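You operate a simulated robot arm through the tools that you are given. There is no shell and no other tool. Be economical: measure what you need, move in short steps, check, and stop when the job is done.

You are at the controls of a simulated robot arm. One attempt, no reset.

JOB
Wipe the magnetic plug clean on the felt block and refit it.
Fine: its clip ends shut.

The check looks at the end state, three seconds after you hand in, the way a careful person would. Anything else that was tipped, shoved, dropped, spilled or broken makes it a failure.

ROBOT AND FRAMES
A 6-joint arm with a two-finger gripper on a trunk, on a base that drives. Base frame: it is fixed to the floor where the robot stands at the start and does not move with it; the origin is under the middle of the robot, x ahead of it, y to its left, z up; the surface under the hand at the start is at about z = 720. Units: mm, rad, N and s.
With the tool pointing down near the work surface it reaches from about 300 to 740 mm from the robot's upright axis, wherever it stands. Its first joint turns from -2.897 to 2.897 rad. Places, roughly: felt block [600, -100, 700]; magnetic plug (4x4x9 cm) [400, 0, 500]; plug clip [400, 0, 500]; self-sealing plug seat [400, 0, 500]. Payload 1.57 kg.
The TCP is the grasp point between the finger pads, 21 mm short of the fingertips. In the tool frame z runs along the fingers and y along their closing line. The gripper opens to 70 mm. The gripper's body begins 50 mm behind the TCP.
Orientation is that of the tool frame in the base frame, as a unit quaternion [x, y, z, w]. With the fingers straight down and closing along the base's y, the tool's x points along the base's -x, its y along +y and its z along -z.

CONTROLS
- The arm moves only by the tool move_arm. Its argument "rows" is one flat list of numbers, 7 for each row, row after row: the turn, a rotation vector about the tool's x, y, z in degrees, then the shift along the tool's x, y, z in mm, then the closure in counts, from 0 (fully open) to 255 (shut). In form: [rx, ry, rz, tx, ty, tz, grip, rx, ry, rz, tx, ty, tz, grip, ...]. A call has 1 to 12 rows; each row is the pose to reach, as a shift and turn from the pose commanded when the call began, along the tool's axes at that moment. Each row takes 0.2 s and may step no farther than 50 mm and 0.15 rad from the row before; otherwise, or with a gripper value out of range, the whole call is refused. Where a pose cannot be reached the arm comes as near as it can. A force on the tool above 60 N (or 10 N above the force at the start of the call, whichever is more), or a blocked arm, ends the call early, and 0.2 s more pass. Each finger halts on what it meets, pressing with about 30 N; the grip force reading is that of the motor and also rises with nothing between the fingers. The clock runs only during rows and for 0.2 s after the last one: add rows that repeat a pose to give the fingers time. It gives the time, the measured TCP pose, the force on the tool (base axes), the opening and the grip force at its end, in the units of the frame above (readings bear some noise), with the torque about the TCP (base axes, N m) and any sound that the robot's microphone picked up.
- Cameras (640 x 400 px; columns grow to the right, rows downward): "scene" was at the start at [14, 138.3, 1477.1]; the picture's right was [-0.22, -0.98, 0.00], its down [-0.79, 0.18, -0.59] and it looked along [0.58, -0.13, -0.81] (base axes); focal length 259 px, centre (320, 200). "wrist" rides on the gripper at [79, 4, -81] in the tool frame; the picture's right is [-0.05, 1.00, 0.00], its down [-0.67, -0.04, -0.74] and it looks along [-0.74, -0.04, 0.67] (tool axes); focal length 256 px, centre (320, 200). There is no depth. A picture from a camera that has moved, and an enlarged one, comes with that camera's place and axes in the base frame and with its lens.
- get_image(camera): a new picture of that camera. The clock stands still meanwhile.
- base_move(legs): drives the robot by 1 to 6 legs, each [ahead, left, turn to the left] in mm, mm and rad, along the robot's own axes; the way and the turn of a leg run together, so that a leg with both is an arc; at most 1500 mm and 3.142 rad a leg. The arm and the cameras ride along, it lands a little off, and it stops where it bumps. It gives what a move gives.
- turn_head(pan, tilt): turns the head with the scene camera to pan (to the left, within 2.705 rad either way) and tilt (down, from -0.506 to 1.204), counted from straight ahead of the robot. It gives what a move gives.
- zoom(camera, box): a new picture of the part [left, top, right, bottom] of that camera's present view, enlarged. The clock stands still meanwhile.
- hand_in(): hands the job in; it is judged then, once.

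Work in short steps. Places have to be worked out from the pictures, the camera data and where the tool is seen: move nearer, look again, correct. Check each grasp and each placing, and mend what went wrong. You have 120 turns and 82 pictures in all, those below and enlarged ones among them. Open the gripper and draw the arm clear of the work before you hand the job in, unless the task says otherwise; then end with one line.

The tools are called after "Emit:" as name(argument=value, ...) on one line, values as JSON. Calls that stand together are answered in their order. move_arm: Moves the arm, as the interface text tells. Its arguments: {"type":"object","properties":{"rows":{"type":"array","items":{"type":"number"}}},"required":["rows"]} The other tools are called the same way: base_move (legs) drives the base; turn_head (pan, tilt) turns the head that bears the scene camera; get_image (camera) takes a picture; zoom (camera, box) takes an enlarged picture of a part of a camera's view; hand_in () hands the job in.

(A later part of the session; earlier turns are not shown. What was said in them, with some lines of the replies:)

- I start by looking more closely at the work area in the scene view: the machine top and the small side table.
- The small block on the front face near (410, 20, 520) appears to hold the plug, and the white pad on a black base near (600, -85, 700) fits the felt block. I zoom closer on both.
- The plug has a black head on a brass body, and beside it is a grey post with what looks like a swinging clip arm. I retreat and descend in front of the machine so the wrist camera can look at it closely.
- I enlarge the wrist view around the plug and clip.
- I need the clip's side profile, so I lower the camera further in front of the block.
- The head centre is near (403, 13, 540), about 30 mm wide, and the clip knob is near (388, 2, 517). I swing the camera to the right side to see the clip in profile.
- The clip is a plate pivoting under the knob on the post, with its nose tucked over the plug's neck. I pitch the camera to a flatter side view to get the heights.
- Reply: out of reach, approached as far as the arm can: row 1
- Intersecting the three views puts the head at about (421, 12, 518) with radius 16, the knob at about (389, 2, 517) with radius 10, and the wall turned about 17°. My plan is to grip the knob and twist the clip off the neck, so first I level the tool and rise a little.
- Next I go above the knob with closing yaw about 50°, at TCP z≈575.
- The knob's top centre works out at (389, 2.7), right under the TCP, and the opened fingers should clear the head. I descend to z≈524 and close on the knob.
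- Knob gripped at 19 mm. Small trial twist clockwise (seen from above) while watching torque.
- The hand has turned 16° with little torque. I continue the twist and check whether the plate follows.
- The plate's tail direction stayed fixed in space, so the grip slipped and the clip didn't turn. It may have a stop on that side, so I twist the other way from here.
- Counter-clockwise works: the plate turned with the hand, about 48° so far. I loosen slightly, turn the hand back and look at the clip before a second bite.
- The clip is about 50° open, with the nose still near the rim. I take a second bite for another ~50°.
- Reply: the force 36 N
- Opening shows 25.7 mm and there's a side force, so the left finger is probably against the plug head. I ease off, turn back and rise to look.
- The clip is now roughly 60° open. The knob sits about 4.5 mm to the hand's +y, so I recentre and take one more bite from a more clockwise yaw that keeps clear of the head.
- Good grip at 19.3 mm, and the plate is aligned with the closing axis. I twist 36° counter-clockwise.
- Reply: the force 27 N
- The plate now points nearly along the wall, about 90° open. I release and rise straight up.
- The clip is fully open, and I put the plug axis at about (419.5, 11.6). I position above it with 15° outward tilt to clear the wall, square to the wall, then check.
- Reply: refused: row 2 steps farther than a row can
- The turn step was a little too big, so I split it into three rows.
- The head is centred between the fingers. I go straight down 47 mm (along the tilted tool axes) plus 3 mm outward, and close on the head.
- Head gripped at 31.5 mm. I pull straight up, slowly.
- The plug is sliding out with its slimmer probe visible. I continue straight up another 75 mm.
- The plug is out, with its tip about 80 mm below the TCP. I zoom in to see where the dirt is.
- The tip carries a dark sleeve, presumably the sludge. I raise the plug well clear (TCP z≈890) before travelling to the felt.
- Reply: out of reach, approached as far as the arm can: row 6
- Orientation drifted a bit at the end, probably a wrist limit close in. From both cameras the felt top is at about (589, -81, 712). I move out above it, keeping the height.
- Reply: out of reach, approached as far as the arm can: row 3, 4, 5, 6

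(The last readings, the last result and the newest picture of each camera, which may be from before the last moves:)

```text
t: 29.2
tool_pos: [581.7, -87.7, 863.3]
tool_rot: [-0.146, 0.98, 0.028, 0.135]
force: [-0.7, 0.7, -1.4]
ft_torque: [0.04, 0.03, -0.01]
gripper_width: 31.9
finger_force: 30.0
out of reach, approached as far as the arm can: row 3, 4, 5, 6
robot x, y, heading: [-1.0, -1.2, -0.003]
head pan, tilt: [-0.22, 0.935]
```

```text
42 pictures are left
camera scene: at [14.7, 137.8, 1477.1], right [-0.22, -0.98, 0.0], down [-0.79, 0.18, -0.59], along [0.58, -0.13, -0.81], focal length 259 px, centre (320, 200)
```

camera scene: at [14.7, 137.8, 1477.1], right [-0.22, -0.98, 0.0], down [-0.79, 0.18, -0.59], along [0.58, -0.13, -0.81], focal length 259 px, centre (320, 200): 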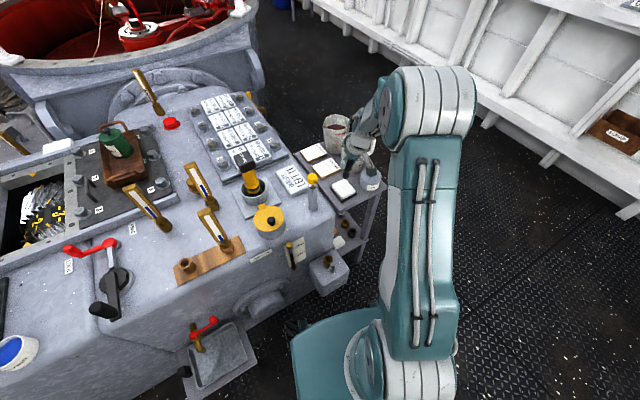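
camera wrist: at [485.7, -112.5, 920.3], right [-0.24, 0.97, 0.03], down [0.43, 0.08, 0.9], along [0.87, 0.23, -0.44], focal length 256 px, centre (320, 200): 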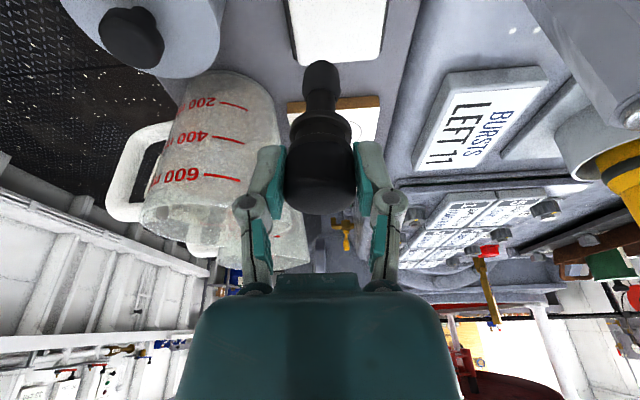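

The tip is about over the pad (pad ~74×60 mm centred near (592, -79)). I lower 55 mm and check how it looks before contact.

Emit:
move_arm(rows=[0, 0, 0, 5, 0, 19, 240, 0, 0, 0, 10, 0, 38, 240, 0, 0, 0, 14.2, 0, 53, 240, 0, 0, 0, 14.2, 0, 53, 240])

Emit:
get_image(camera="wrist")

Emit:
zoom(camera="scene", box=[295, 130, 391, 200])

```text
t: 30.2
tool_pos: [582.1, -87.4, 808.9]
tool_rot: [-0.145, 0.981, 0.02, 0.129]
force: [-1.4, 3.1, 17.3]
ft_torque: [0.24, -0.11, 0.0]
gripper_width: 31.3
finger_force: 30.3
out of reach, approached as far as the arm can: row 1
robot x, y, heading: [-0.4, 0.7, 0.001]
head pan, tilt: [-0.22, 0.935]
```

```text
41 pictures are left
camera wrist: at [486.6, -110.8, 867.1], right [-0.24, 0.97, 0.01], down [0.44, 0.1, 0.89], along [0.86, 0.22, -0.45], focal length 256 px, centre (320, 200)
```

wrist: 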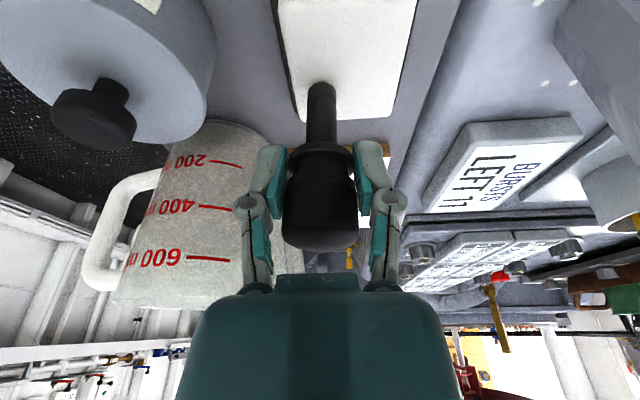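

```text
5.71 times, centred on (343, 165) of scene
camera zoom: at [13.0, 139.0, 1477.1], right [-0.22, -0.98, 0.0], down [-0.79, 0.17, -0.59], along [0.58, -0.13, -0.81], focal length 1481 px, centre (189, 400)
```

zoom: 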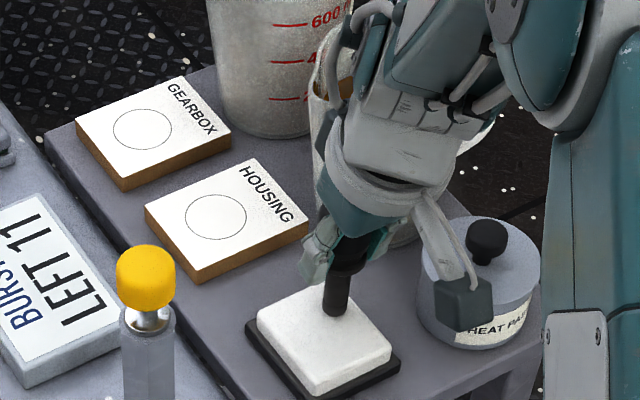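

The tip is already on the felt with 17 N (the head slid up about 10 mm in the fingers). I ease up 2 mm and wipe with strokes toward the pad's middle.

Emit:
move_arm(rows=[0, 0, 0, -0.5, 0, -1.9, 250, 0, 0, 0, -0.5, 10, -1.9, 250, 0, 0, 0, -0.5, 20, -1.9, 250, 0, 0, 0, -0.5, 30, -1.9, 250, 0, 0, 0, 7.2, 30, -4, 250, 0, 0, 0, 7.2, 18, -4, 250, 0, 0, 0, 7.2, 8, -4, 250, 0, 0, 0, 15, 10, -6, 250, 0, 0, 0, 15, 20, -6, 250, 0, 0, 0, 15, 30, -6, 250])

Emit:
get_image(camera="wrist")

Emit:
zoom(camera="scene", box=[295, 130, 391, 200])

```text
t: 32.4
tool_pos: [557.1, -62.5, 811.6]
tool_rot: [-0.144, 0.981, 0.019, 0.129]
force: [0.5, 0.8, -1.4]
ft_torque: [0.01, 0.01, -0.02]
gripper_width: 31.2
finger_force: 29.9
robot x, y, heading: [0.7, 3.4, 0.007]
head pan, tilt: [-0.22, 0.935]
```

```text
39 pictures are left
camera wrist: at [461.5, -86.0, 870.0], right [-0.24, 0.97, 0.01], down [0.44, 0.1, 0.89], along [0.86, 0.22, -0.45], focal length 256 px, centre (320, 200)
```

wrist: 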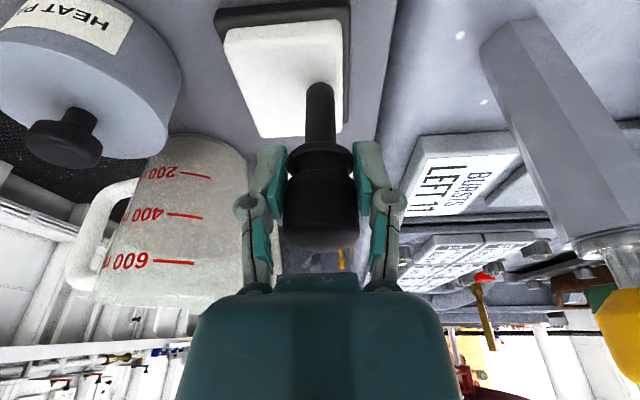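

```text
5.71 times, centred on (343, 165) of scene
camera zoom: at [14.6, 138.2, 1477.1], right [-0.22, -0.98, 0.0], down [-0.79, 0.18, -0.59], along [0.58, -0.13, -0.81], focal length 1481 px, centre (189, 400)
```

zoom: 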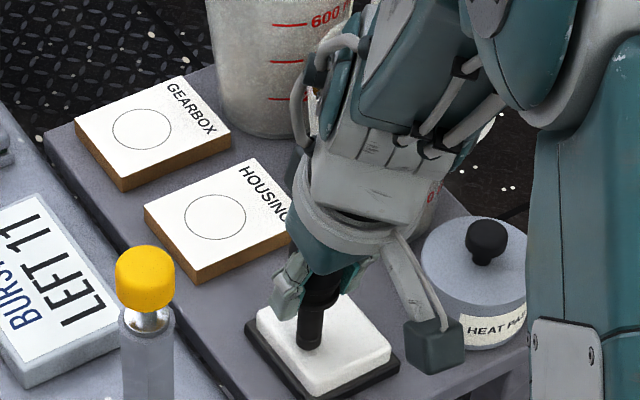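

No contact force now, so the last strokes floated. I look at the tip's condition.

Emit:
zoom(camera="wrist", box=[270, 60, 370, 160])

```text
4.00 times, centred on (320, 110) of wrist
camera zoom: at [461.5, -86.0, 870.0], right [-0.24, 0.97, 0.01], down [0.44, 0.1, 0.89], along [0.86, 0.22, -0.45], focal length 1024 px, centre (320, 560)
```

zoom: 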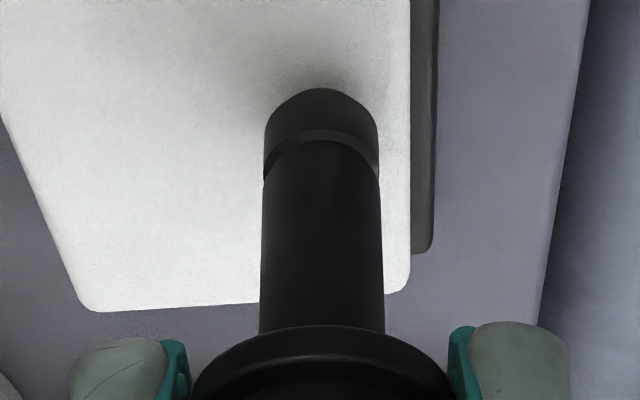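

The sludge sleeve is gone and the bare magnet shows. I do one more light-contact pass over the pad's middle for good measure.

Emit:
move_arm(rows=[0, 0, 0, -7, -5, 1.9, 250, 0, 0, 0, -6.5, -8, 3.9, 250, 0, 0, 0, -6.2, -10, 5.3, 250, 0, 0, 0, -6.2, -20, 5.3, 250, 0, 0, 0, -6.2, -10, 5.3, 250])

```text
t: 33.6
tool_pos: [566.9, -70.8, 809.4]
tool_rot: [-0.144, 0.981, 0.019, 0.13]
force: [0.5, -1.7, 3.4]
ft_torque: [-0.1, -0.06, -0.05]
gripper_width: 30.7
finger_force: 30.4
robot x, y, heading: [2.9, 0.5, -0.001]
head pan, tilt: [-0.22, 0.935]
```

Light contact (about 5 N) during those strokes. Two more strokes, then lift and inspect.

Emit:
move_arm(rows=[0, 0, 0, 0, -12, 0, 250, 0, 0, 0, 0, 0, 0, 250, 0, 0, 0, 0, -12, 0, 250, 0, 0, 0, 0, 0, 0, 250, 0, 0, 0, -3.9, 0, -14.5, 250, 0, 0, 0, -9, 0, -33.8, 250, 0, 0, 0, -9, 0, -33.8, 250])

Emit:
get_image(camera="wrist")

Emit:
zoom(camera="wrist", box=[240, 40, 400, 260])

Emit:
zoom(camera="scene", box=[295, 130, 391, 200])

```text
t: 35.2
tool_pos: [565.8, -72.1, 841.5]
tool_rot: [-0.146, 0.98, 0.023, 0.132]
force: [-0.5, -0.2, -1.2]
ft_torque: [-0.04, 0.0, 0.04]
gripper_width: 30.8
finger_force: 30.3
robot x, y, heading: [-3.6, 0.1, 0.002]
head pan, tilt: [-0.22, 0.935]
```

```text
36 pictures are left
camera wrist: at [470.6, -95.7, 899.7], right [-0.24, 0.97, 0.02], down [0.44, 0.09, 0.89], along [0.87, 0.23, -0.45], focal length 256 px, centre (320, 200)
```

wrist: 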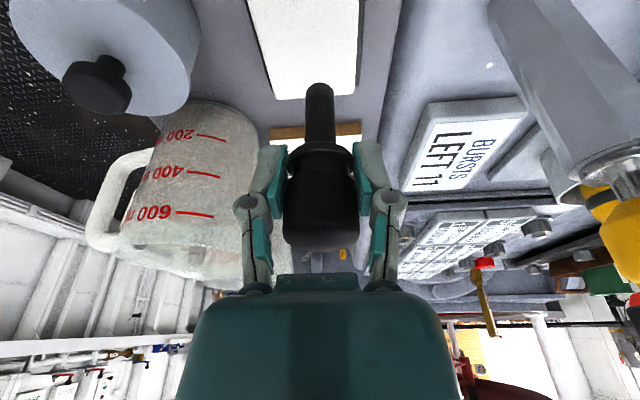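

```text
1.82 times, centred on (320, 150) of wrist
camera zoom: at [470.6, -95.7, 899.7], right [-0.24, 0.97, 0.02], down [0.44, 0.09, 0.89], along [0.87, 0.23, -0.45], focal length 465 px, centre (320, 291)
```

zoom: 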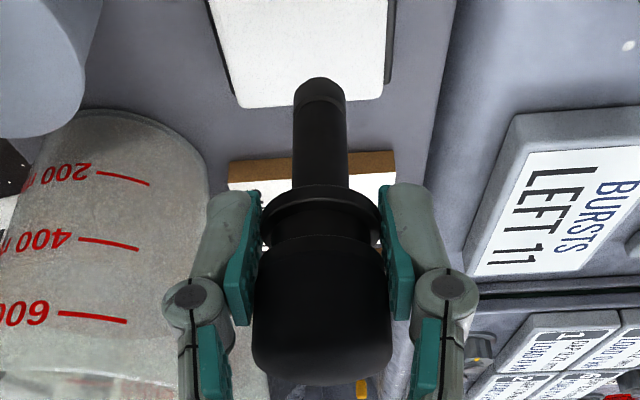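

```text
5.71 times, centred on (343, 165) of scene
camera zoom: at [14.6, 138.0, 1477.1], right [-0.22, -0.98, 0.0], down [-0.79, 0.18, -0.59], along [0.58, -0.13, -0.81], focal length 1481 px, centre (189, 400)
```

zoom: 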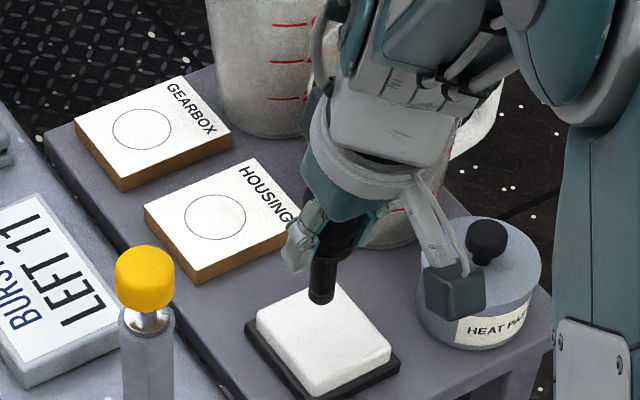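

The magnet is clean and the felt hasn't moved. I return the plug at this height, first back toward the robot, then left over the seat.

Emit:
move_arm(rows=[0, 0, 0, 33.7, 10.6, -9, 250, 0, 0, 0, 67.4, 21.3, -18, 250, 0, 0, 0, 101, 32, -27, 250, 0, 0, 0, 134.9, 42.6, -36.2, 250, 0, 0, 0, 123, 82, -33, 250, 0, 0, 0, 111.8, 121, -30, 250, 0, 0, 0, 111.8, 121, -30, 250])

```text
t: 36.8
tool_pos: [423.2, 13.1, 845.2]
tool_rot: [-0.145, 0.981, 0.018, 0.129]
force: [-0.3, 0.8, -1.1]
ft_torque: [-0.01, 0.05, 0.01]
gripper_width: 30.6
finger_force: 29.5
robot x, y, heading: [-0.1, -3.1, -0.002]
head pan, tilt: [-0.22, 0.935]
```

Now straight down in front of the wall to about 45 mm above the seat, then look.

Emit:
move_arm(rows=[0, 0, 0, 13, 0, 42, 250, 0, 0, 0, 26, 0, 85, 250, 0, 0, 0, 38, 0, 127, 250, 0, 0, 0, 50, 0, 170, 250, 0, 0, 0, 60, 0, 211, 250, 0, 0, 0, 60, 0, 211, 250])

Emit:
get_image(camera="wrist")

Emit:
zoom(camera="wrist", box=[240, 0, 400, 160])

Emit:
zoom(camera="scene", box=[300, 220, 370, 300])

```text
t: 38.2
tool_pos: [420.0, 12.7, 623.4]
tool_rot: [-0.147, 0.98, 0.018, 0.13]
force: [0.1, -0.4, -0.6]
ft_torque: [0.0, 0.03, 0.01]
gripper_width: 30.9
finger_force: 29.8
robot x, y, heading: [1.8, 3.0, -0.0]
head pan, tilt: [-0.22, 0.935]
```

```text
33 pictures are left
camera wrist: at [323.7, -11.1, 682.3], right [-0.24, 0.97, 0.01], down [0.44, 0.1, 0.89], along [0.86, 0.22, -0.45], focal length 256 px, centre (320, 200)
```

wrist: 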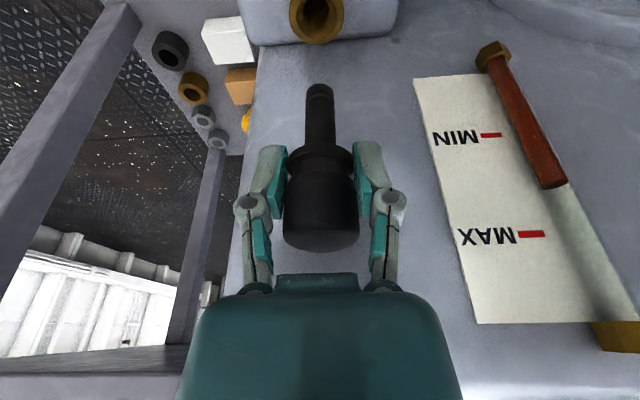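

```text
2.50 times, centred on (320, 80) of wrist
camera zoom: at [323.7, -11.1, 682.3], right [-0.24, 0.97, 0.01], down [0.44, 0.1, 0.89], along [0.86, 0.22, -0.45], focal length 640 px, centre (320, 500)
```

zoom: 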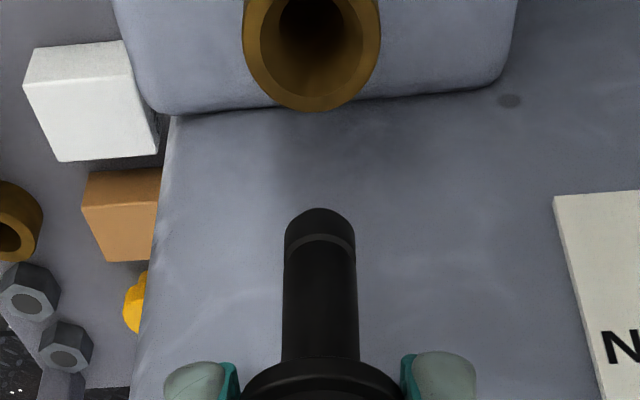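

```text
5.00 times, centred on (335, 260) of scene
camera zoom: at [14.5, 138.6, 1477.1], right [-0.22, -0.98, 0.0], down [-0.79, 0.17, -0.59], along [0.58, -0.13, -0.81], focal length 1296 px, centre (245, -100)
```

zoom: 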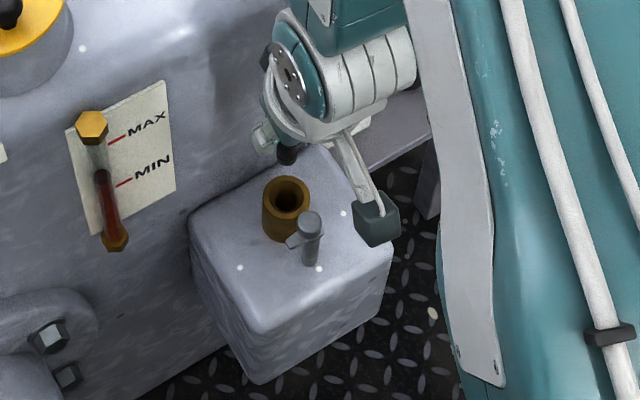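

The hole lies about 1.3 mm to the hand's −y and aligned fore-aft within a couple of mm. I lower until the tip is just above the rim and look again.

Emit:
move_arm(rows=[0, 0, 0, 5, -1.3, 18, 250, 0, 0, 0, 10, -1.3, 37, 250, 0, 0, 0, 14.2, -1.3, 53, 250, 0, 0, 0, 14.2, -1.3, 53, 250])

Emit:
zoom(camera="wrist", box=[240, 0, 400, 160])

Emit:
zoom(camera="scene", box=[300, 230, 370, 300])

```text
t: 39.2
tool_pos: [421.1, 9.4, 568.1]
tool_rot: [-0.146, 0.981, 0.019, 0.129]
force: [0.4, -0.3, -1.4]
ft_torque: [-0.01, 0.03, -0.02]
gripper_width: 31.2
finger_force: 30.4
robot x, y, heading: [-0.8, -0.9, -0.004]
head pan, tilt: [-0.22, 0.935]
```

```text
2.50 times, centred on (320, 80) of wrist
camera zoom: at [323.7, -12.9, 627.2], right [-0.24, 0.97, 0.01], down [0.44, 0.1, 0.89], along [0.86, 0.22, -0.45], focal length 640 px, centre (320, 500)
```

zoom: 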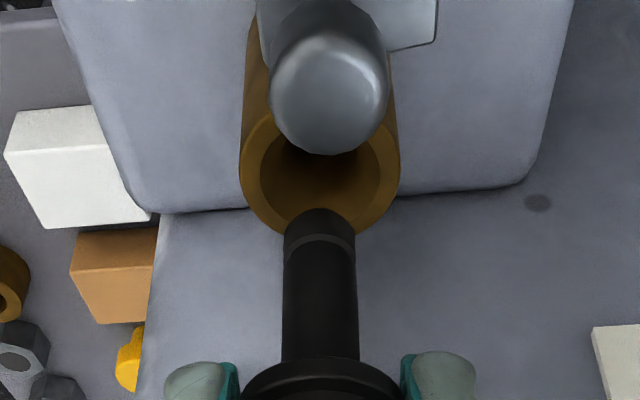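

```text
5.71 times, centred on (335, 265) of scene
camera zoom: at [14.5, 138.5, 1477.1], right [-0.22, -0.98, 0.0], down [-0.79, 0.17, -0.59], along [0.58, -0.13, -0.81], focal length 1481 px, centre (234, -171)
```

zoom: 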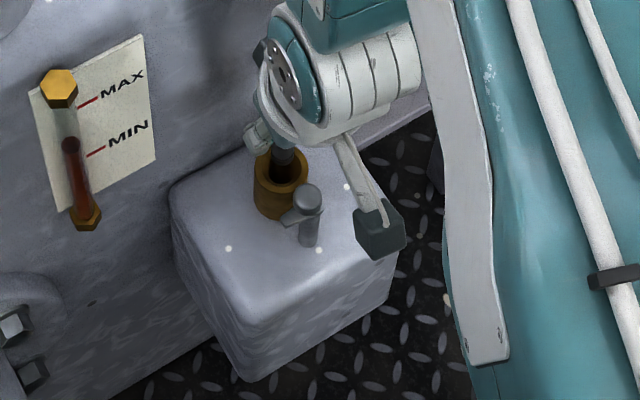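

Laterally aligned. I zoom the scene on the hole for the fore-aft check.

Emit:
zoom(camera="scene", box=[322, 245, 346, 265])

```text
16.00 times, centred on (334, 255) of scene
camera zoom: at [14.5, 138.5, 1477.1], right [-0.22, -0.98, 0.0], down [-0.79, 0.17, -0.59], along [0.58, -0.13, -0.81], focal length 4147 px, centre (96, -680)
```

zoom: 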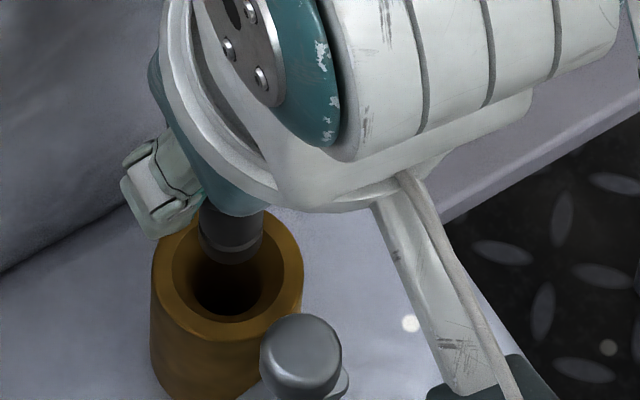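

Both views bracket alignment within about ±3 mm, and the chamfer is wider than the tip. I lower gently 18 mm, watching the force.

Emit:
move_arm(rows=[0, 0, 0, 1.3, 0, 4.8, 250, 0, 0, 0, 2.6, 0, 9.7, 250, 0, 0, 0, 3.6, 0, 13.5, 250, 0, 0, 0, 4.7, 0, 17.4, 250])

Emit:
zoom(camera="wrist", box=[240, 40, 400, 200])

Emit:
zoom(camera="scene", box=[322, 245, 346, 265])

```text
t: 40.2
tool_pos: [419.4, 9.5, 550.5]
tool_rot: [-0.146, 0.981, 0.019, 0.128]
force: [-1.2, -0.5, -1.2]
ft_torque: [0.01, 0.01, 0.01]
gripper_width: 31.0
finger_force: 30.0
robot x, y, heading: [-3.5, -0.8, 0.0]
head pan, tilt: [-0.22, 0.935]
```

```text
2.50 times, centred on (320, 120) of wrist
camera zoom: at [323.2, -13.9, 608.5], right [-0.24, 0.97, 0.01], down [0.44, 0.1, 0.89], along [0.86, 0.22, -0.45], focal length 640 px, centre (320, 400)
```

zoom: 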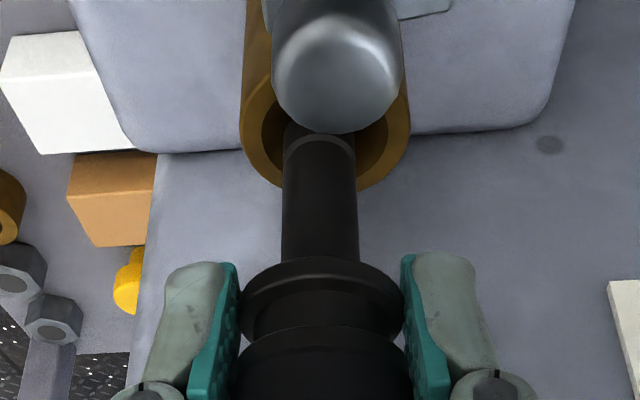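

```text
16.00 times, centred on (334, 255) of scene
camera zoom: at [14.5, 138.5, 1477.1], right [-0.22, -0.98, 0.0], down [-0.79, 0.17, -0.59], along [0.58, -0.13, -0.81], focal length 4147 px, centre (96, -680)
```

zoom: 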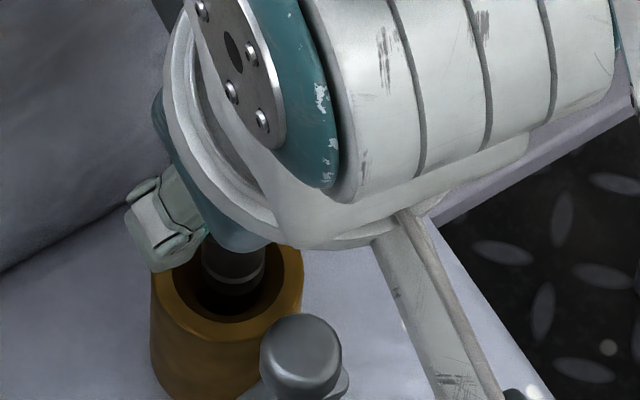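

The tip is entering the bore with no contact force. I shift 1 mm to +y and continue down 16 mm.

Emit:
move_arm(rows=[0, 0, 0, 1, 1, 3.9, 250, 0, 0, 0, 2, 1, 7.7, 250, 0, 0, 0, 3.1, 1, 11.6, 250, 0, 0, 0, 4.1, 1, 15.5, 250])

Emit:
zoom(camera="wrist", box=[240, 60, 400, 220])

```text
t: 41.2
tool_pos: [419.9, 9.9, 534.9]
tool_rot: [-0.145, 0.981, 0.019, 0.129]
force: [0.0, 0.5, -1.6]
ft_torque: [0.02, 0.01, 0.0]
gripper_width: 30.9
finger_force: 29.8
robot x, y, heading: [0.4, -0.2, 0.003]
head pan, tilt: [-0.22, 0.935]
```

```text
2.50 times, centred on (320, 140) of wrist
camera zoom: at [323.6, -13.4, 593.1], right [-0.24, 0.97, 0.01], down [0.44, 0.1, 0.89], along [0.86, 0.22, -0.45], focal length 640 px, centre (320, 350)
```

zoom: 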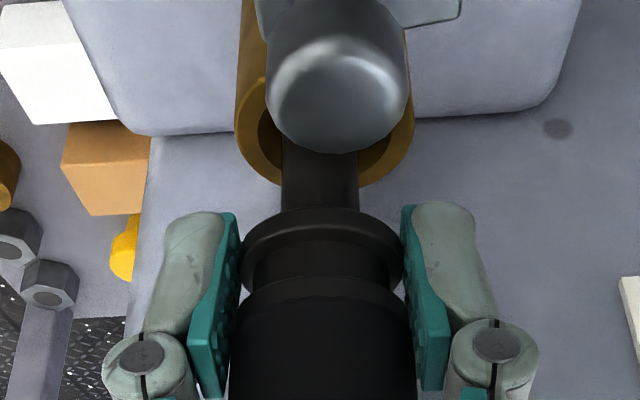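

Still free. I lower another 13 mm so the probe is well guided, watching for contact.

Emit:
move_arm(rows=[0, 0, 0, 1, 0, 3.9, 250, 0, 0, 0, 2, 0, 7.7, 250, 0, 0, 0, 2.8, 0, 10.6, 250, 0, 0, 0, 3.5, 0, 13, 250])

Emit:
zoom(camera="wrist", box=[240, 60, 400, 260])

```text
t: 42.2
tool_pos: [418.8, 10.0, 521.4]
tool_rot: [-0.146, 0.981, 0.019, 0.129]
force: [0.8, 0.5, -2.0]
ft_torque: [0.02, 0.0, -0.02]
gripper_width: 30.9
finger_force: 29.7
robot x, y, heading: [3.0, 1.7, -0.004]
head pan, tilt: [-0.22, 0.935]
```

```text
2.00 times, centred on (320, 160) of wrist
camera zoom: at [322.8, -13.4, 579.7], right [-0.24, 0.97, 0.01], down [0.44, 0.1, 0.89], along [0.86, 0.22, -0.45], focal length 512 px, centre (320, 280)
```

zoom: 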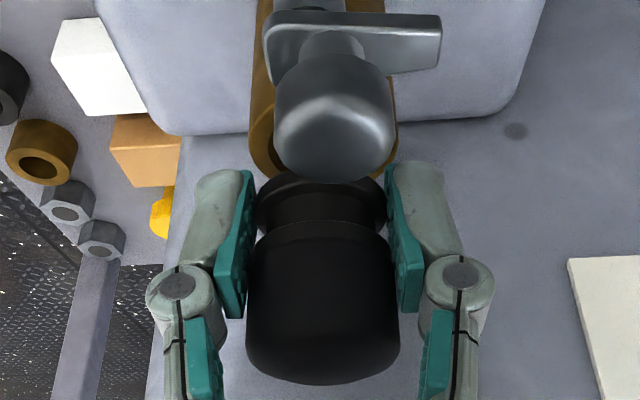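

Now well guided. I release, rise 14 mm, and regrip higher on the head before the final push.

Emit:
move_arm(rows=[0, 0, 0, 0, 0, 0, 80, 0, 0, 0, 0, 0, 0, 50, 0, 0, 0, -3.6, 0, -13.5, 50, 0, 0, 0, -3.6, 0, -13.5, 50])

Emit:
zoom(camera="wrist", box=[240, 60, 400, 260])

```text
t: 43.2
tool_pos: [417.8, 10.3, 535.8]
tool_rot: [-0.145, 0.981, 0.02, 0.129]
force: [-0.4, -0.7, 0.5]
ft_torque: [0.01, 0.01, 0.01]
gripper_width: 56.2
finger_force: 0.0
robot x, y, heading: [2.6, -1.2, 0.003]
head pan, tilt: [-0.22, 0.935]
```

```text
2.00 times, centred on (320, 160) of wrist
camera zoom: at [322.7, -12.7, 594.3], right [-0.24, 0.97, 0.01], down [0.44, 0.1, 0.89], along [0.86, 0.22, -0.45], focal length 512 px, centre (320, 280)
```

zoom: 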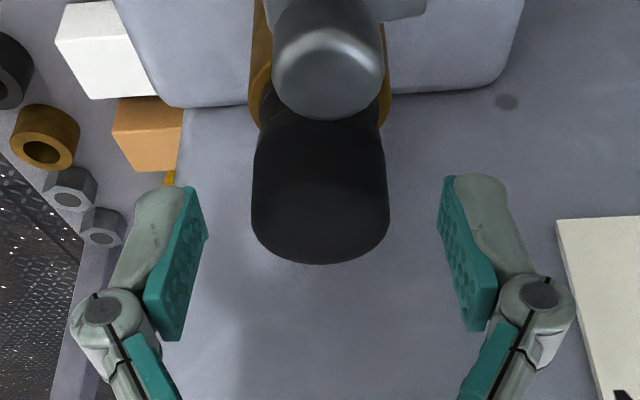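

The plug dropped nearly home by itself. I rise, close the fingers and line up over the head to press it fully down.

Emit:
move_arm(rows=[0, 0, 0, -5.2, 0, -19.3, 50, 0, 0, 0, -5.6, 0, -40, 50, 0, 0, 0, -5.6, 0, -40, 255, 0, 0, 0, -5.6, 0, -40, 255, 0, 0, 0, -5.6, 0, -40, 255])

Emit:
get_image(camera="wrist")

```text
t: 44.4
tool_pos: [414.4, 8.3, 576.2]
tool_rot: [-0.146, 0.981, 0.019, 0.129]
force: [0.2, 0.4, -0.2]
ft_torque: [0.0, 0.01, 0.02]
gripper_width: 0.2
finger_force: 28.4
robot x, y, heading: [2.4, 2.4, -0.001]
head pan, tilt: [-0.22, 0.935]
```

```text
22 pictures are left
camera wrist: at [317.2, -14.2, 634.7], right [-0.24, 0.97, 0.01], down [0.44, 0.1, 0.89], along [0.86, 0.22, -0.45], focal length 256 px, centre (320, 200)
```

wrist: 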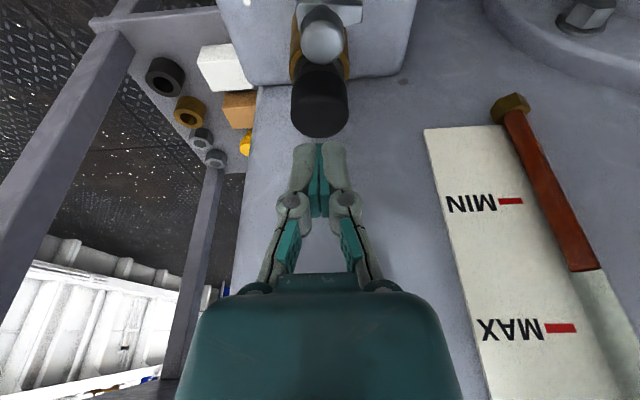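

Fingers are closed above the head. I press down in small steps.

Emit:
move_arm(rows=[0, 0, 0, 2.3, 0, 8.7, 255, 0, 0, 0, 4.1, 0, 15.5, 255, 0, 0, 0, 4.7, 0, 17.4, 255, 0, 0, 0, 5.2, 0, 19.3, 255, 0, 0, 0, 5.7, 0, 21.3, 255, 0, 0, 0, 6.2, 0, 23.2, 255])

```text
t: 45.8
tool_pos: [414.6, 9.4, 551.7]
tool_rot: [-0.146, 0.981, 0.019, 0.129]
force: [-4.0, 1.0, 12.0]
ft_torque: [-0.03, 0.09, -0.01]
gripper_width: 6.3
finger_force: 28.2
robot x, y, heading: [-3.3, 2.1, -0.001]
head pan, tilt: [-0.22, 0.935]
```

Contact at 12 N. I press a few mm more.

Emit:
move_arm(rows=[0, 0, 0, 0.4, 0, 1.5, 255, 0, 0, 0, 0.8, 0, 2.9, 255, 0, 0, 0, 1.2, 0, 4.4, 255])

Emit:
get_image(camera="wrist")

```text
t: 46.4
tool_pos: [414.6, 8.4, 551.2]
tool_rot: [-0.145, 0.98, 0.018, 0.132]
force: [-9.5, 0.5, 32.6]
ft_torque: [0.0, 0.3, -0.05]
gripper_width: 6.0
finger_force: 28.9
robot x, y, heading: [-0.1, 1.5, 0.004]
head pan, tilt: [-0.22, 0.935]
stopped in row 2: the force on the tool passed its limit at 67 N (the readings are from after the stop); the commanded pose is now the measured one
```

```text
21 pictures are left
camera wrist: at [318.5, -14.8, 609.6], right [-0.24, 0.97, 0.01], down [0.44, 0.1, 0.89], along [0.87, 0.22, -0.45], focal length 256 px, centre (320, 200)
```

wrist: 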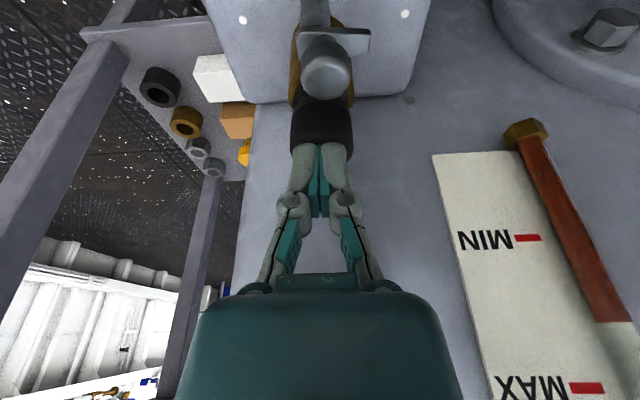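

Hard stop reached at 67 N, so the plug is seated. I rise, move outward over the knob, level the tool and open.

Emit:
move_arm(rows=[0, 0, 0, -9, 0, -34, 255, 0, 0, 0, 4, 0, -38, 150, 0, 5, 0, 18, 0, -41.3, 0, 0, 10, 0, 18, 0, -41.3, 0, 0, 15, 0, 18, 0, -41.3, 0, 0, 15, 0, 18, 0, -41.3, 0])

Emit:
zoom(camera="wrist", box=[240, 60, 400, 200])

```text
t: 47.8
tool_pos: [387.7, 2.1, 585.3]
tool_rot: [-0.147, 0.989, 0.0, 0.001]
force: [-0.1, -0.5, -0.6]
ft_torque: [0.01, 0.01, -0.04]
gripper_width: 70.0
finger_force: 0.0
robot x, y, heading: [4.4, -1.5, 0.005]
head pan, tilt: [-0.22, 0.935]
```

```text
2.86 times, centred on (320, 130) of wrist
camera zoom: at [310.1, -17.4, 667.5], right [-0.24, 0.97, 0.0], down [0.65, 0.16, 0.75], along [0.72, 0.18, -0.67], focal length 731 px, centre (320, 400)
```

zoom: 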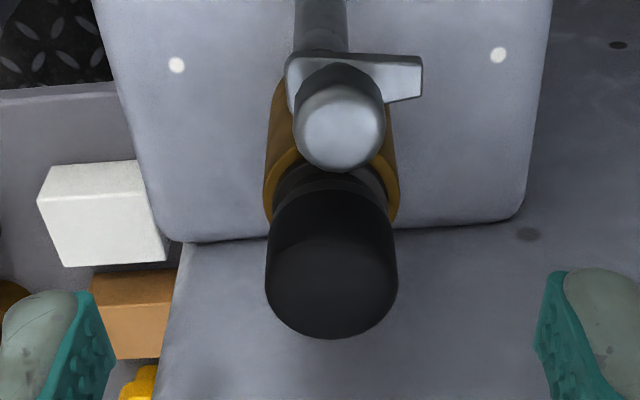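

The head sits as it did originally, and the knob is about 4 mm to +y and 3.5 mm outward of the TCP. I recentre, yaw to about 43°, descend and grip the knob.

Emit:
move_arm(rows=[0, 0, -7, 2, 2, 0, 0, 0, 0, -14, 3.6, 4.2, 0, 0, 0, 0, -20, 3.6, 4.2, 0, 0, 0, 0, -26, 3.6, 4.2, 0, 0, 0, 0, -26, 3.6, 4.2, 30, 0, 0, 0, -26, 3.6, 4.2, 61, 0, 0, 0, -26, 3.6, 4.2, 61, 120, 0, 0, -26, 3.6, 4.2, 61, 200, 0, 0, -26, 3.6, 4.2, 61, 250, 0, 0, -26, 3.6, 4.2, 61, 250])

Emit:
zoom(camera="wrist", box=[240, 60, 400, 200])

```text
t: 50.0
tool_pos: [385.5, 4.4, 524.1]
tool_rot: [-0.366, 0.931, -0.001, 0.003]
force: [7.1, -4.1, -1.5]
ft_torque: [-0.05, -0.16, -0.03]
gripper_width: 19.4
finger_force: 31.6
robot x, y, heading: [-0.3, 0.3, 0.004]
head pan, tilt: [-0.22, 0.935]
```

```text
2.86 times, centred on (320, 130) of wrist
camera zoom: at [322.0, -46.4, 605.6], right [-0.64, 0.77, 0.0], down [0.51, 0.43, 0.75], along [0.58, 0.48, -0.66], focal length 731 px, centre (320, 400)
```

zoom: 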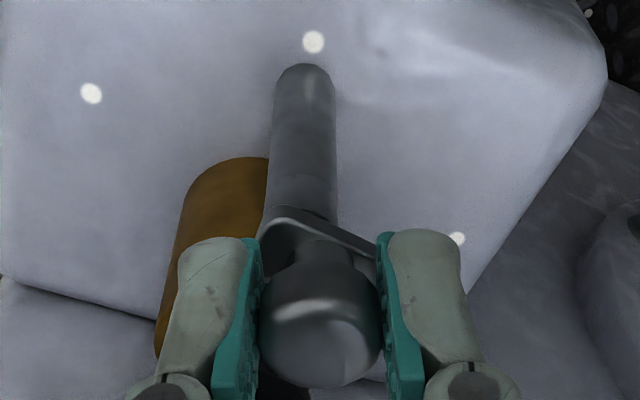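

Good grip at θ≈43°. I twist 60° clockwise to swing the clip toward the plug.

Emit:
move_arm(rows=[0, 0, 8, 0, 0, 0, 250, 0, 0, 16, 0, 0, 0, 250, 0, 0, 24, 0, 0, 0, 250, 0, 0, 32, 0, 0, 0, 250, 0, 0, 40, 0, 0, 0, 250, 0, 0, 48, 0, 0, 0, 250, 0, 0, 56, 0, 0, 0, 250, 0, 0, 62, 0, 0, 0, 250])

Emit:
zoom(camera="wrist", box=[240, 60, 400, 200])

```text
t: 51.8
tool_pos: [384.0, 4.2, 524.6]
tool_rot: [0.167, 0.986, 0.0, 0.002]
force: [15.6, 30.5, 4.2]
ft_torque: [0.68, 0.58, 0.16]
gripper_width: 19.3
finger_force: 31.9
robot x, y, heading: [-3.4, -0.3, -0.0]
head pan, tilt: [-0.22, 0.935]
```

```text
2.86 times, centred on (320, 130) of wrist
camera zoom: at [309.2, 36.1, 606.1], right [0.38, 0.93, 0.0], down [0.61, -0.25, 0.75], along [0.69, -0.28, -0.66], focal length 731 px, centre (320, 400)
```

zoom: 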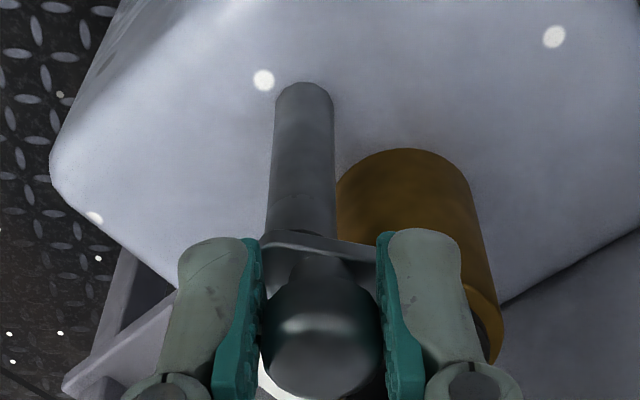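

The clip followed. I loosen, swing the hand back to θ≈40° and regrip for the rest.

Emit:
move_arm(rows=[0, 0, 0, 0, 0, 0, 160, 0, 0, -8, 0, 0, 0, 155, 0, 0, -16, 0, 0, 0, 150, 0, 0, -24, 0, 0, 0, 140, 0, 0, -30, 0, 0, -45, 60, 0, 0, -30, 0, 0, -45, 60])

Emit:
zoom(camera="wrist", box=[240, 60, 400, 200])

```text
t: 53.2
tool_pos: [383.7, 1.5, 570.2]
tool_rot: [-0.094, 0.996, -0.001, 0.001]
force: [1.6, 0.3, 0.2]
ft_torque: [-0.01, 0.0, 0.01]
gripper_width: 53.5
finger_force: 0.0
robot x, y, heading: [0.4, -1.4, -0.003]
head pan, tilt: [-0.22, 0.935]
```

```text
2.86 times, centred on (320, 130) of wrist
camera zoom: at [303.5, -8.9, 651.2], right [-0.14, 0.99, 0.0], down [0.66, 0.09, 0.75], along [0.74, 0.1, -0.67], focal length 731 px, centre (320, 400)
```

zoom: 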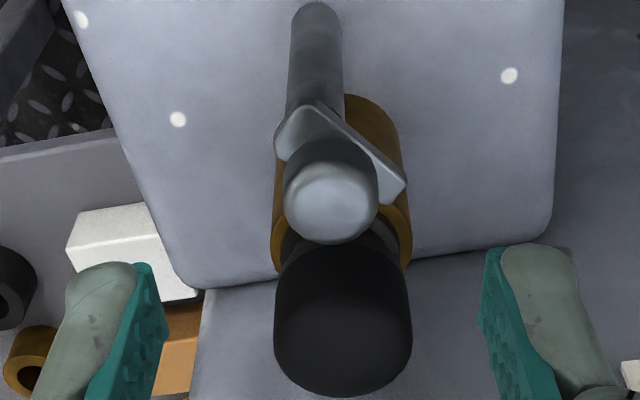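

About 48° remain. I recentre (+2 mm y, 2.5 mm forward), yaw to θ≈41°, grip and twist.

Emit:
move_arm(rows=[0, 0, -8, -1, 1, 0, 60, 0, 0, -16, -2.5, 2, 0, 60, 0, 0, -24, -2.5, 2, 0, 60, 0, 0, -30, -2.5, 2, 0, 60, 0, 0, -30, -2.5, 2, 25, 60, 0, 0, -30, -2.5, 2, 46, 60, 0, 0, -30, -2.5, 2, 46, 160, 0, 0, -30, -2.5, 2, 46, 250, 0, 0, -30, -2.5, 2, 46, 250])

Emit:
move_arm(rows=[0, 0, 8, 0, 0, 0, 250, 0, 0, 16, 0, 0, 0, 250, 0, 0, 24, 0, 0, 0, 250, 0, 0, 32, 0, 0, 0, 250, 0, 0, 40, 0, 0, 0, 250, 0, 0, 48, 0, 0, 0, 250, 0, 0, 55, 0, 0, 0, 250])

Emit:
zoom(camera="wrist", box=[240, 60, 400, 200])

```text
t: 55.2
tool_pos: [388.1, 6.2, 523.8]
tool_rot: [-0.349, 0.937, 0.0, 0.004]
force: [20.3, -8.4, -3.4]
ft_torque: [0.03, -0.44, 0.17]
gripper_width: 19.2
finger_force: 31.9
robot x, y, heading: [-2.1, 2.3, 0.004]
head pan, tilt: [-0.22, 0.935]
```

```text
t: 56.8
tool_pos: [382.2, 5.3, 521.5]
tool_rot: [0.125, 0.992, 0.0, -0.002]
force: [1.0, -31.3, 6.5]
ft_torque: [-0.52, -0.32, -0.09]
gripper_width: 21.8
finger_force: 15.2
robot x, y, heading: [-0.1, -1.1, 0.0]
head pan, tilt: [-0.22, 0.935]
```

```text
2.86 times, centred on (320, 130) of wrist
camera zoom: at [306.6, 29.8, 605.1], right [0.3, 0.95, 0.0], down [0.64, -0.2, 0.74], along [0.71, -0.22, -0.67], focal length 731 px, centre (320, 400)
```

zoom: 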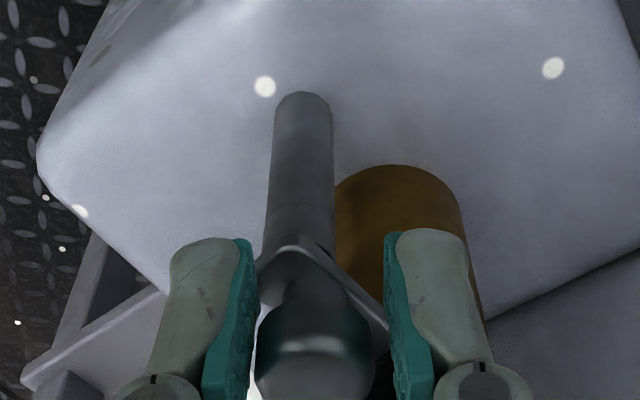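

The opening widened to 21.8 mm and there's a side force, so a finger is touching something. I ease off and rise to look.

Emit:
move_arm(rows=[0, 0, 0, 0, 0, 0, 165, 0, 0, -8, 0, 0, 0, 155, 0, 0, -16, 0, 0, 0, 150, 0, 0, -24, 0, 0, 0, 140, 0, 0, -30, 0, 0, -45, 60, 0, 0, -30, 0, 0, -45, 60])

Emit:
zoom(camera="wrist", box=[240, 60, 400, 200])

```text
t: 58.2
tool_pos: [385.8, 5.5, 567.7]
tool_rot: [-0.139, 0.99, 0.0, 0.001]
force: [-0.6, 0.4, -0.8]
ft_torque: [0.01, 0.0, -0.01]
gripper_width: 53.3
finger_force: 0.2
robot x, y, heading: [1.4, 2.2, 0.002]
head pan, tilt: [-0.22, 0.935]
```

```text
2.86 times, centred on (320, 130) of wrist
camera zoom: at [306.8, -11.1, 649.1], right [-0.22, 0.97, 0.0], down [0.65, 0.15, 0.75], along [0.73, 0.17, -0.67], focal length 731 px, centre (320, 400)
```

zoom: 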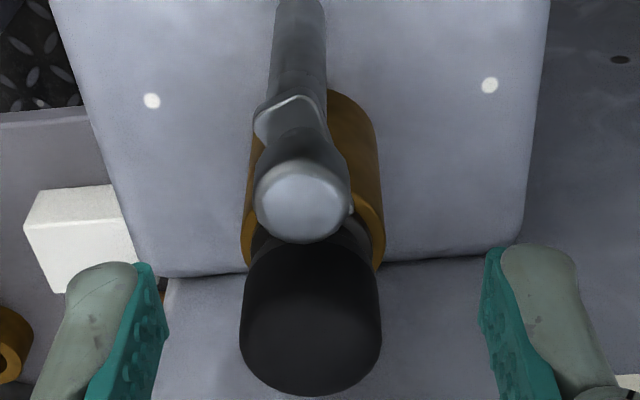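

About 20–25° remain. I recentre (−3.7 mm y, 3 mm forward) and bite from θ≈38°, twisting only to about −2°.

Emit:
move_arm(rows=[0, 0, -8, -1, -2, 0, 60, 0, 0, -16, -3, -3.7, 0, 60, 0, 0, -22, -3, -3.7, 0, 60, 0, 0, -22, -3, -3.7, 25, 60, 0, 0, -22, -3, -3.7, 44, 60, 0, 0, -22, -3, -3.7, 44, 160, 0, 0, -22, -3, -3.7, 44, 250, 0, 0, -22, -3, -3.7, 44, 250])

Emit:
move_arm(rows=[0, 0, 8, 0, 0, 0, 250, 0, 0, 16, 0, 0, 0, 250, 0, 0, 24, 0, 0, 0, 250, 0, 0, 32, 0, 0, 0, 250, 0, 0, 38, 0, 0, 0, 250])

Emit:
zoom(camera="wrist", box=[240, 60, 400, 200])

```text
t: 60.0
tool_pos: [390.1, 3.7, 524.4]
tool_rot: [-0.325, 0.946, -0.001, 0.002]
force: [2.9, -0.3, 5.2]
ft_torque: [-0.03, -0.05, 0.0]
gripper_width: 19.3
finger_force: 32.2
robot x, y, heading: [-4.6, -3.1, -0.0]
head pan, tilt: [-0.22, 0.935]
```

```text
t: 61.2
tool_pos: [389.4, 0.8, 524.9]
tool_rot: [0.003, 1.0, 0.001, 0.002]
force: [11.9, -27.2, 3.6]
ft_torque: [-0.32, -0.24, 0.19]
gripper_width: 19.5
finger_force: 31.8
robot x, y, heading: [2.2, -1.3, -0.001]
head pan, tilt: [-0.22, 0.935]
```

```text
2.86 times, centred on (320, 130) of wrist
camera zoom: at [309.4, 7.0, 605.6], right [0.06, 1.0, 0.0], down [0.66, -0.04, 0.75], along [0.75, -0.04, -0.66], focal length 731 px, centre (320, 400)
```

zoom: 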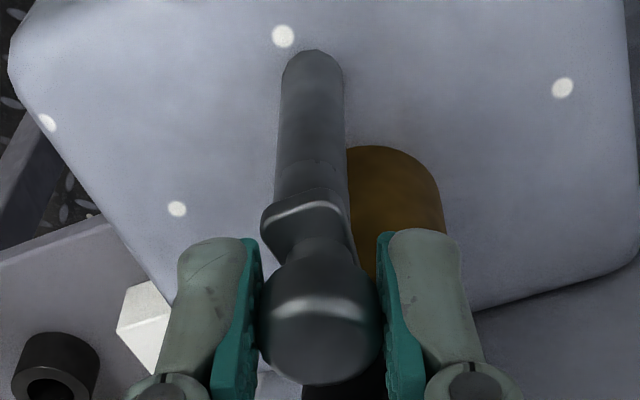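

Torque reached 0.19 N·m, the same as against the closed stop before. I release, rise and check.

Emit:
move_arm(rows=[0, 0, 0, 0, 0, 0, 160, 0, 0, 0, 0, 0, 0, 60, 0, 0, 0, 0, 0, -30, 0, 0, 0, 0, 0, 0, -60, 0, 0, 0, -8, 0, 0, -90, 0, 0, 0, -16, 0, 0, -107, 0, 0, 0, -17, 20, 0, -107, 0])

Emit:
zoom(camera="wrist", box=[240, 60, 400, 200])

Emit:
zoom(camera="scene", box=[300, 230, 370, 300])

```text
t: 62.8
tool_pos: [368.5, 4.7, 631.8]
tool_rot: [-0.147, 0.989, -0.001, 0.002]
force: [0.2, 0.3, 0.1]
ft_torque: [0.0, -0.01, -0.04]
gripper_width: 70.0
finger_force: 0.0
robot x, y, heading: [-1.2, -1.9, 0.001]
head pan, tilt: [-0.22, 0.935]
```

```text
2.86 times, centred on (320, 130) of wrist
camera zoom: at [290.1, -14.5, 713.1], right [-0.24, 0.97, 0.0], down [0.65, 0.16, 0.75], along [0.73, 0.18, -0.67], focal length 731 px, centre (320, 400)
```

zoom: 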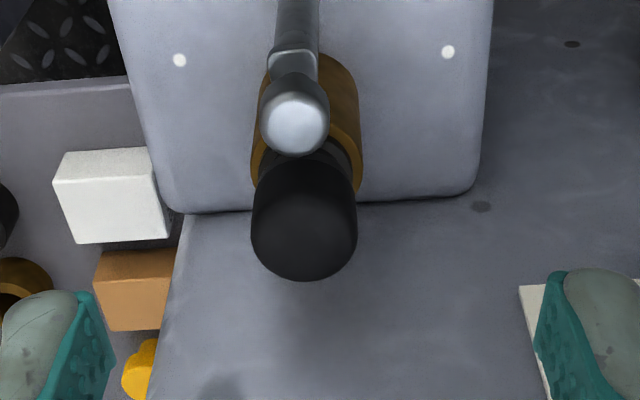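

```text
5.71 times, centred on (335, 265) of scene
camera zoom: at [14.2, 138.8, 1477.1], right [-0.22, -0.98, 0.0], down [-0.79, 0.17, -0.59], along [0.58, -0.13, -0.81], focal length 1481 px, centre (234, -171)
```

zoom: 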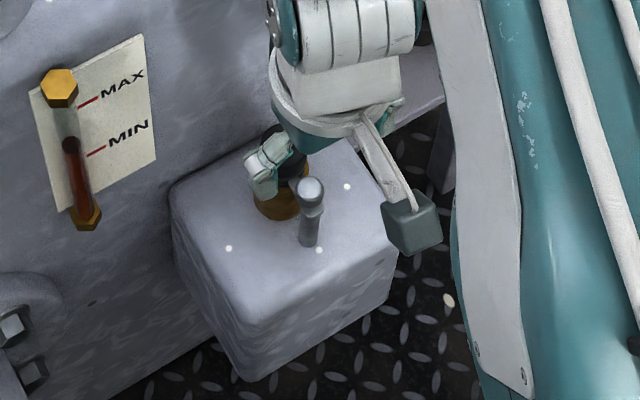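

It appears closed. I go back to the earlier side viewpoint to compare with the original state.

Emit:
move_arm(rows=[0, 0, -8, 3, -15, 0, 0, 0, 0, -16, 9, -36, 0, 0, 0, 0, -24, 14, -55, 0, 0, 0, 0, -32, 18, -73, 0, 0, 0, 0, -40, 18, -73, 10, 0, 0, 0, -43, 18, -73, 20, 0])

Emit:
move_arm(rows=[0, -8.3, 0, 0, 0, 10, 0, 0, -16.6, 0, 0, 0, 20, 0, 0, -25, 0, 0, 0, 30, 0])

Emit:
zoom(camera="wrist", box=[240, 50, 420, 180])

```text
t: 64.2
tool_pos: [374.3, -71.4, 611.2]
tool_rot: [-0.5, 0.866, 0.0, 0.001]
force: [-0.4, -0.6, 0.0]
ft_torque: [0.01, -0.03, -0.02]
gripper_width: 70.2
finger_force: 0.1
robot x, y, heading: [2.1, -0.1, -0.0]
head pan, tilt: [-0.22, 0.935]
```

```text
t: 65.0
tool_pos: [373.4, -72.0, 582.4]
tool_rot: [-0.487, 0.845, 0.108, 0.19]
force: [-0.3, 0.7, 0.5]
ft_torque: [0.0, 0.0, 0.01]
gripper_width: 70.1
finger_force: 0.1
out of reach, approached as far as the arm can: row 1
robot x, y, heading: [-3.1, -1.5, 0.006]
head pan, tilt: [-0.22, 0.935]
```

```text
3.08 times, centred on (330, 115) of wrist
camera zoom: at [314.9, -161.6, 622.0], right [-0.84, 0.54, 0.02], down [0.17, 0.23, 0.96], along [0.51, 0.81, -0.29], focal length 788 px, centre (289, 462)
```

zoom: 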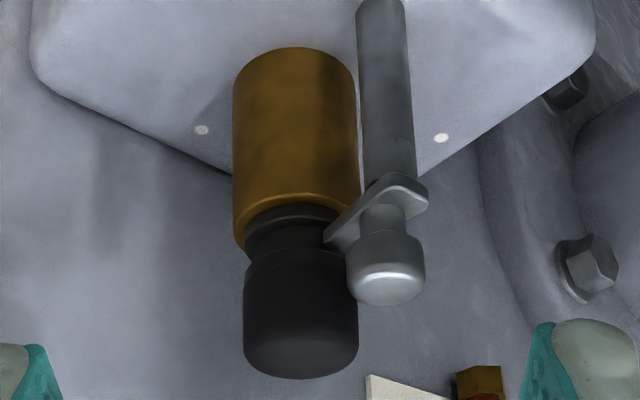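

This matches the original: plug seated at the same height with the clip's nose on the neck. I draw the arm back and up, then take a final look.

Emit:
move_arm(rows=[0, 8.3, 0, -6, 0, -20, 0, 0, 16.6, 0, -15, 0, -50, 0, 0, 25, 0, -22, 0, -85, 0, 0, 25, 0, -12, 0, -125, 0, 0, 25, 0, 0, 0, -165, 0])

Emit:
get_image(camera="scene")

Emit:
zoom(camera="scene", box=[290, 130, 390, 300])

```text
t: 66.2
tool_pos: [330.0, -127.8, 720.8]
tool_rot: [-0.49, 0.872, 0.003, 0.015]
force: [0.5, -0.6, -0.8]
ft_torque: [0.0, 0.02, 0.03]
gripper_width: 70.1
finger_force: 0.1
out of reach, approached as far as the arm can: row 3, 4, 5
robot x, y, heading: [-2.3, -2.0, 0.003]
head pan, tilt: [-0.22, 0.935]
```

```text
10 pictures are left
camera scene: at [13.7, 136.1, 1477.3], right [-0.22, -0.98, 0.0], down [-0.79, 0.18, -0.59], along [0.58, -0.13, -0.81], focal length 259 px, centre (320, 200)
```

scene: 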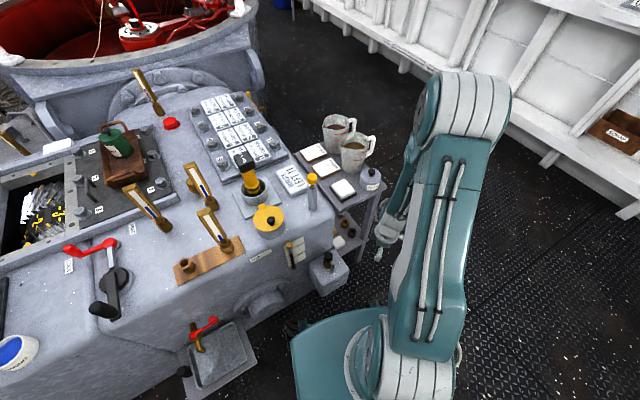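

```text
2.35 times, centred on (340, 215) of scene
camera zoom: at [13.7, 136.1, 1477.3], right [-0.22, -0.98, 0.0], down [-0.79, 0.18, -0.59], along [0.58, -0.13, -0.81], focal length 610 px, centre (273, 165)
```

zoom: 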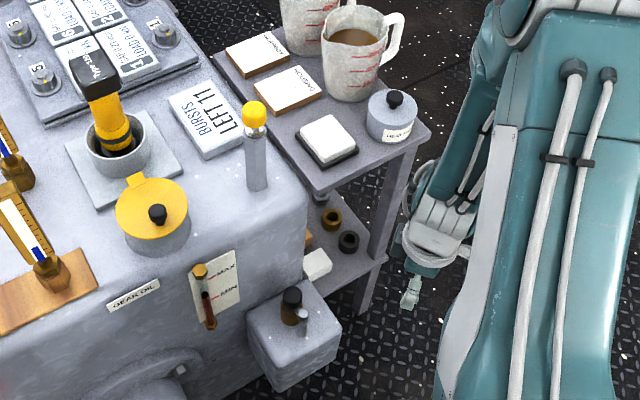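

Everything is in place: plug seated, clip shut, felt and neighbouring items undisturbed, arm clear and gripper open. I hand in.

Emit:
hand_in()

```text
The job is handed in.
```

I wiped the magnetic plug clean on the felt block, pressed it back into its seat to a hard stop and swung its clip shut. The gripper is open, the arm is clear, and nothing else looked moved in the last picture.
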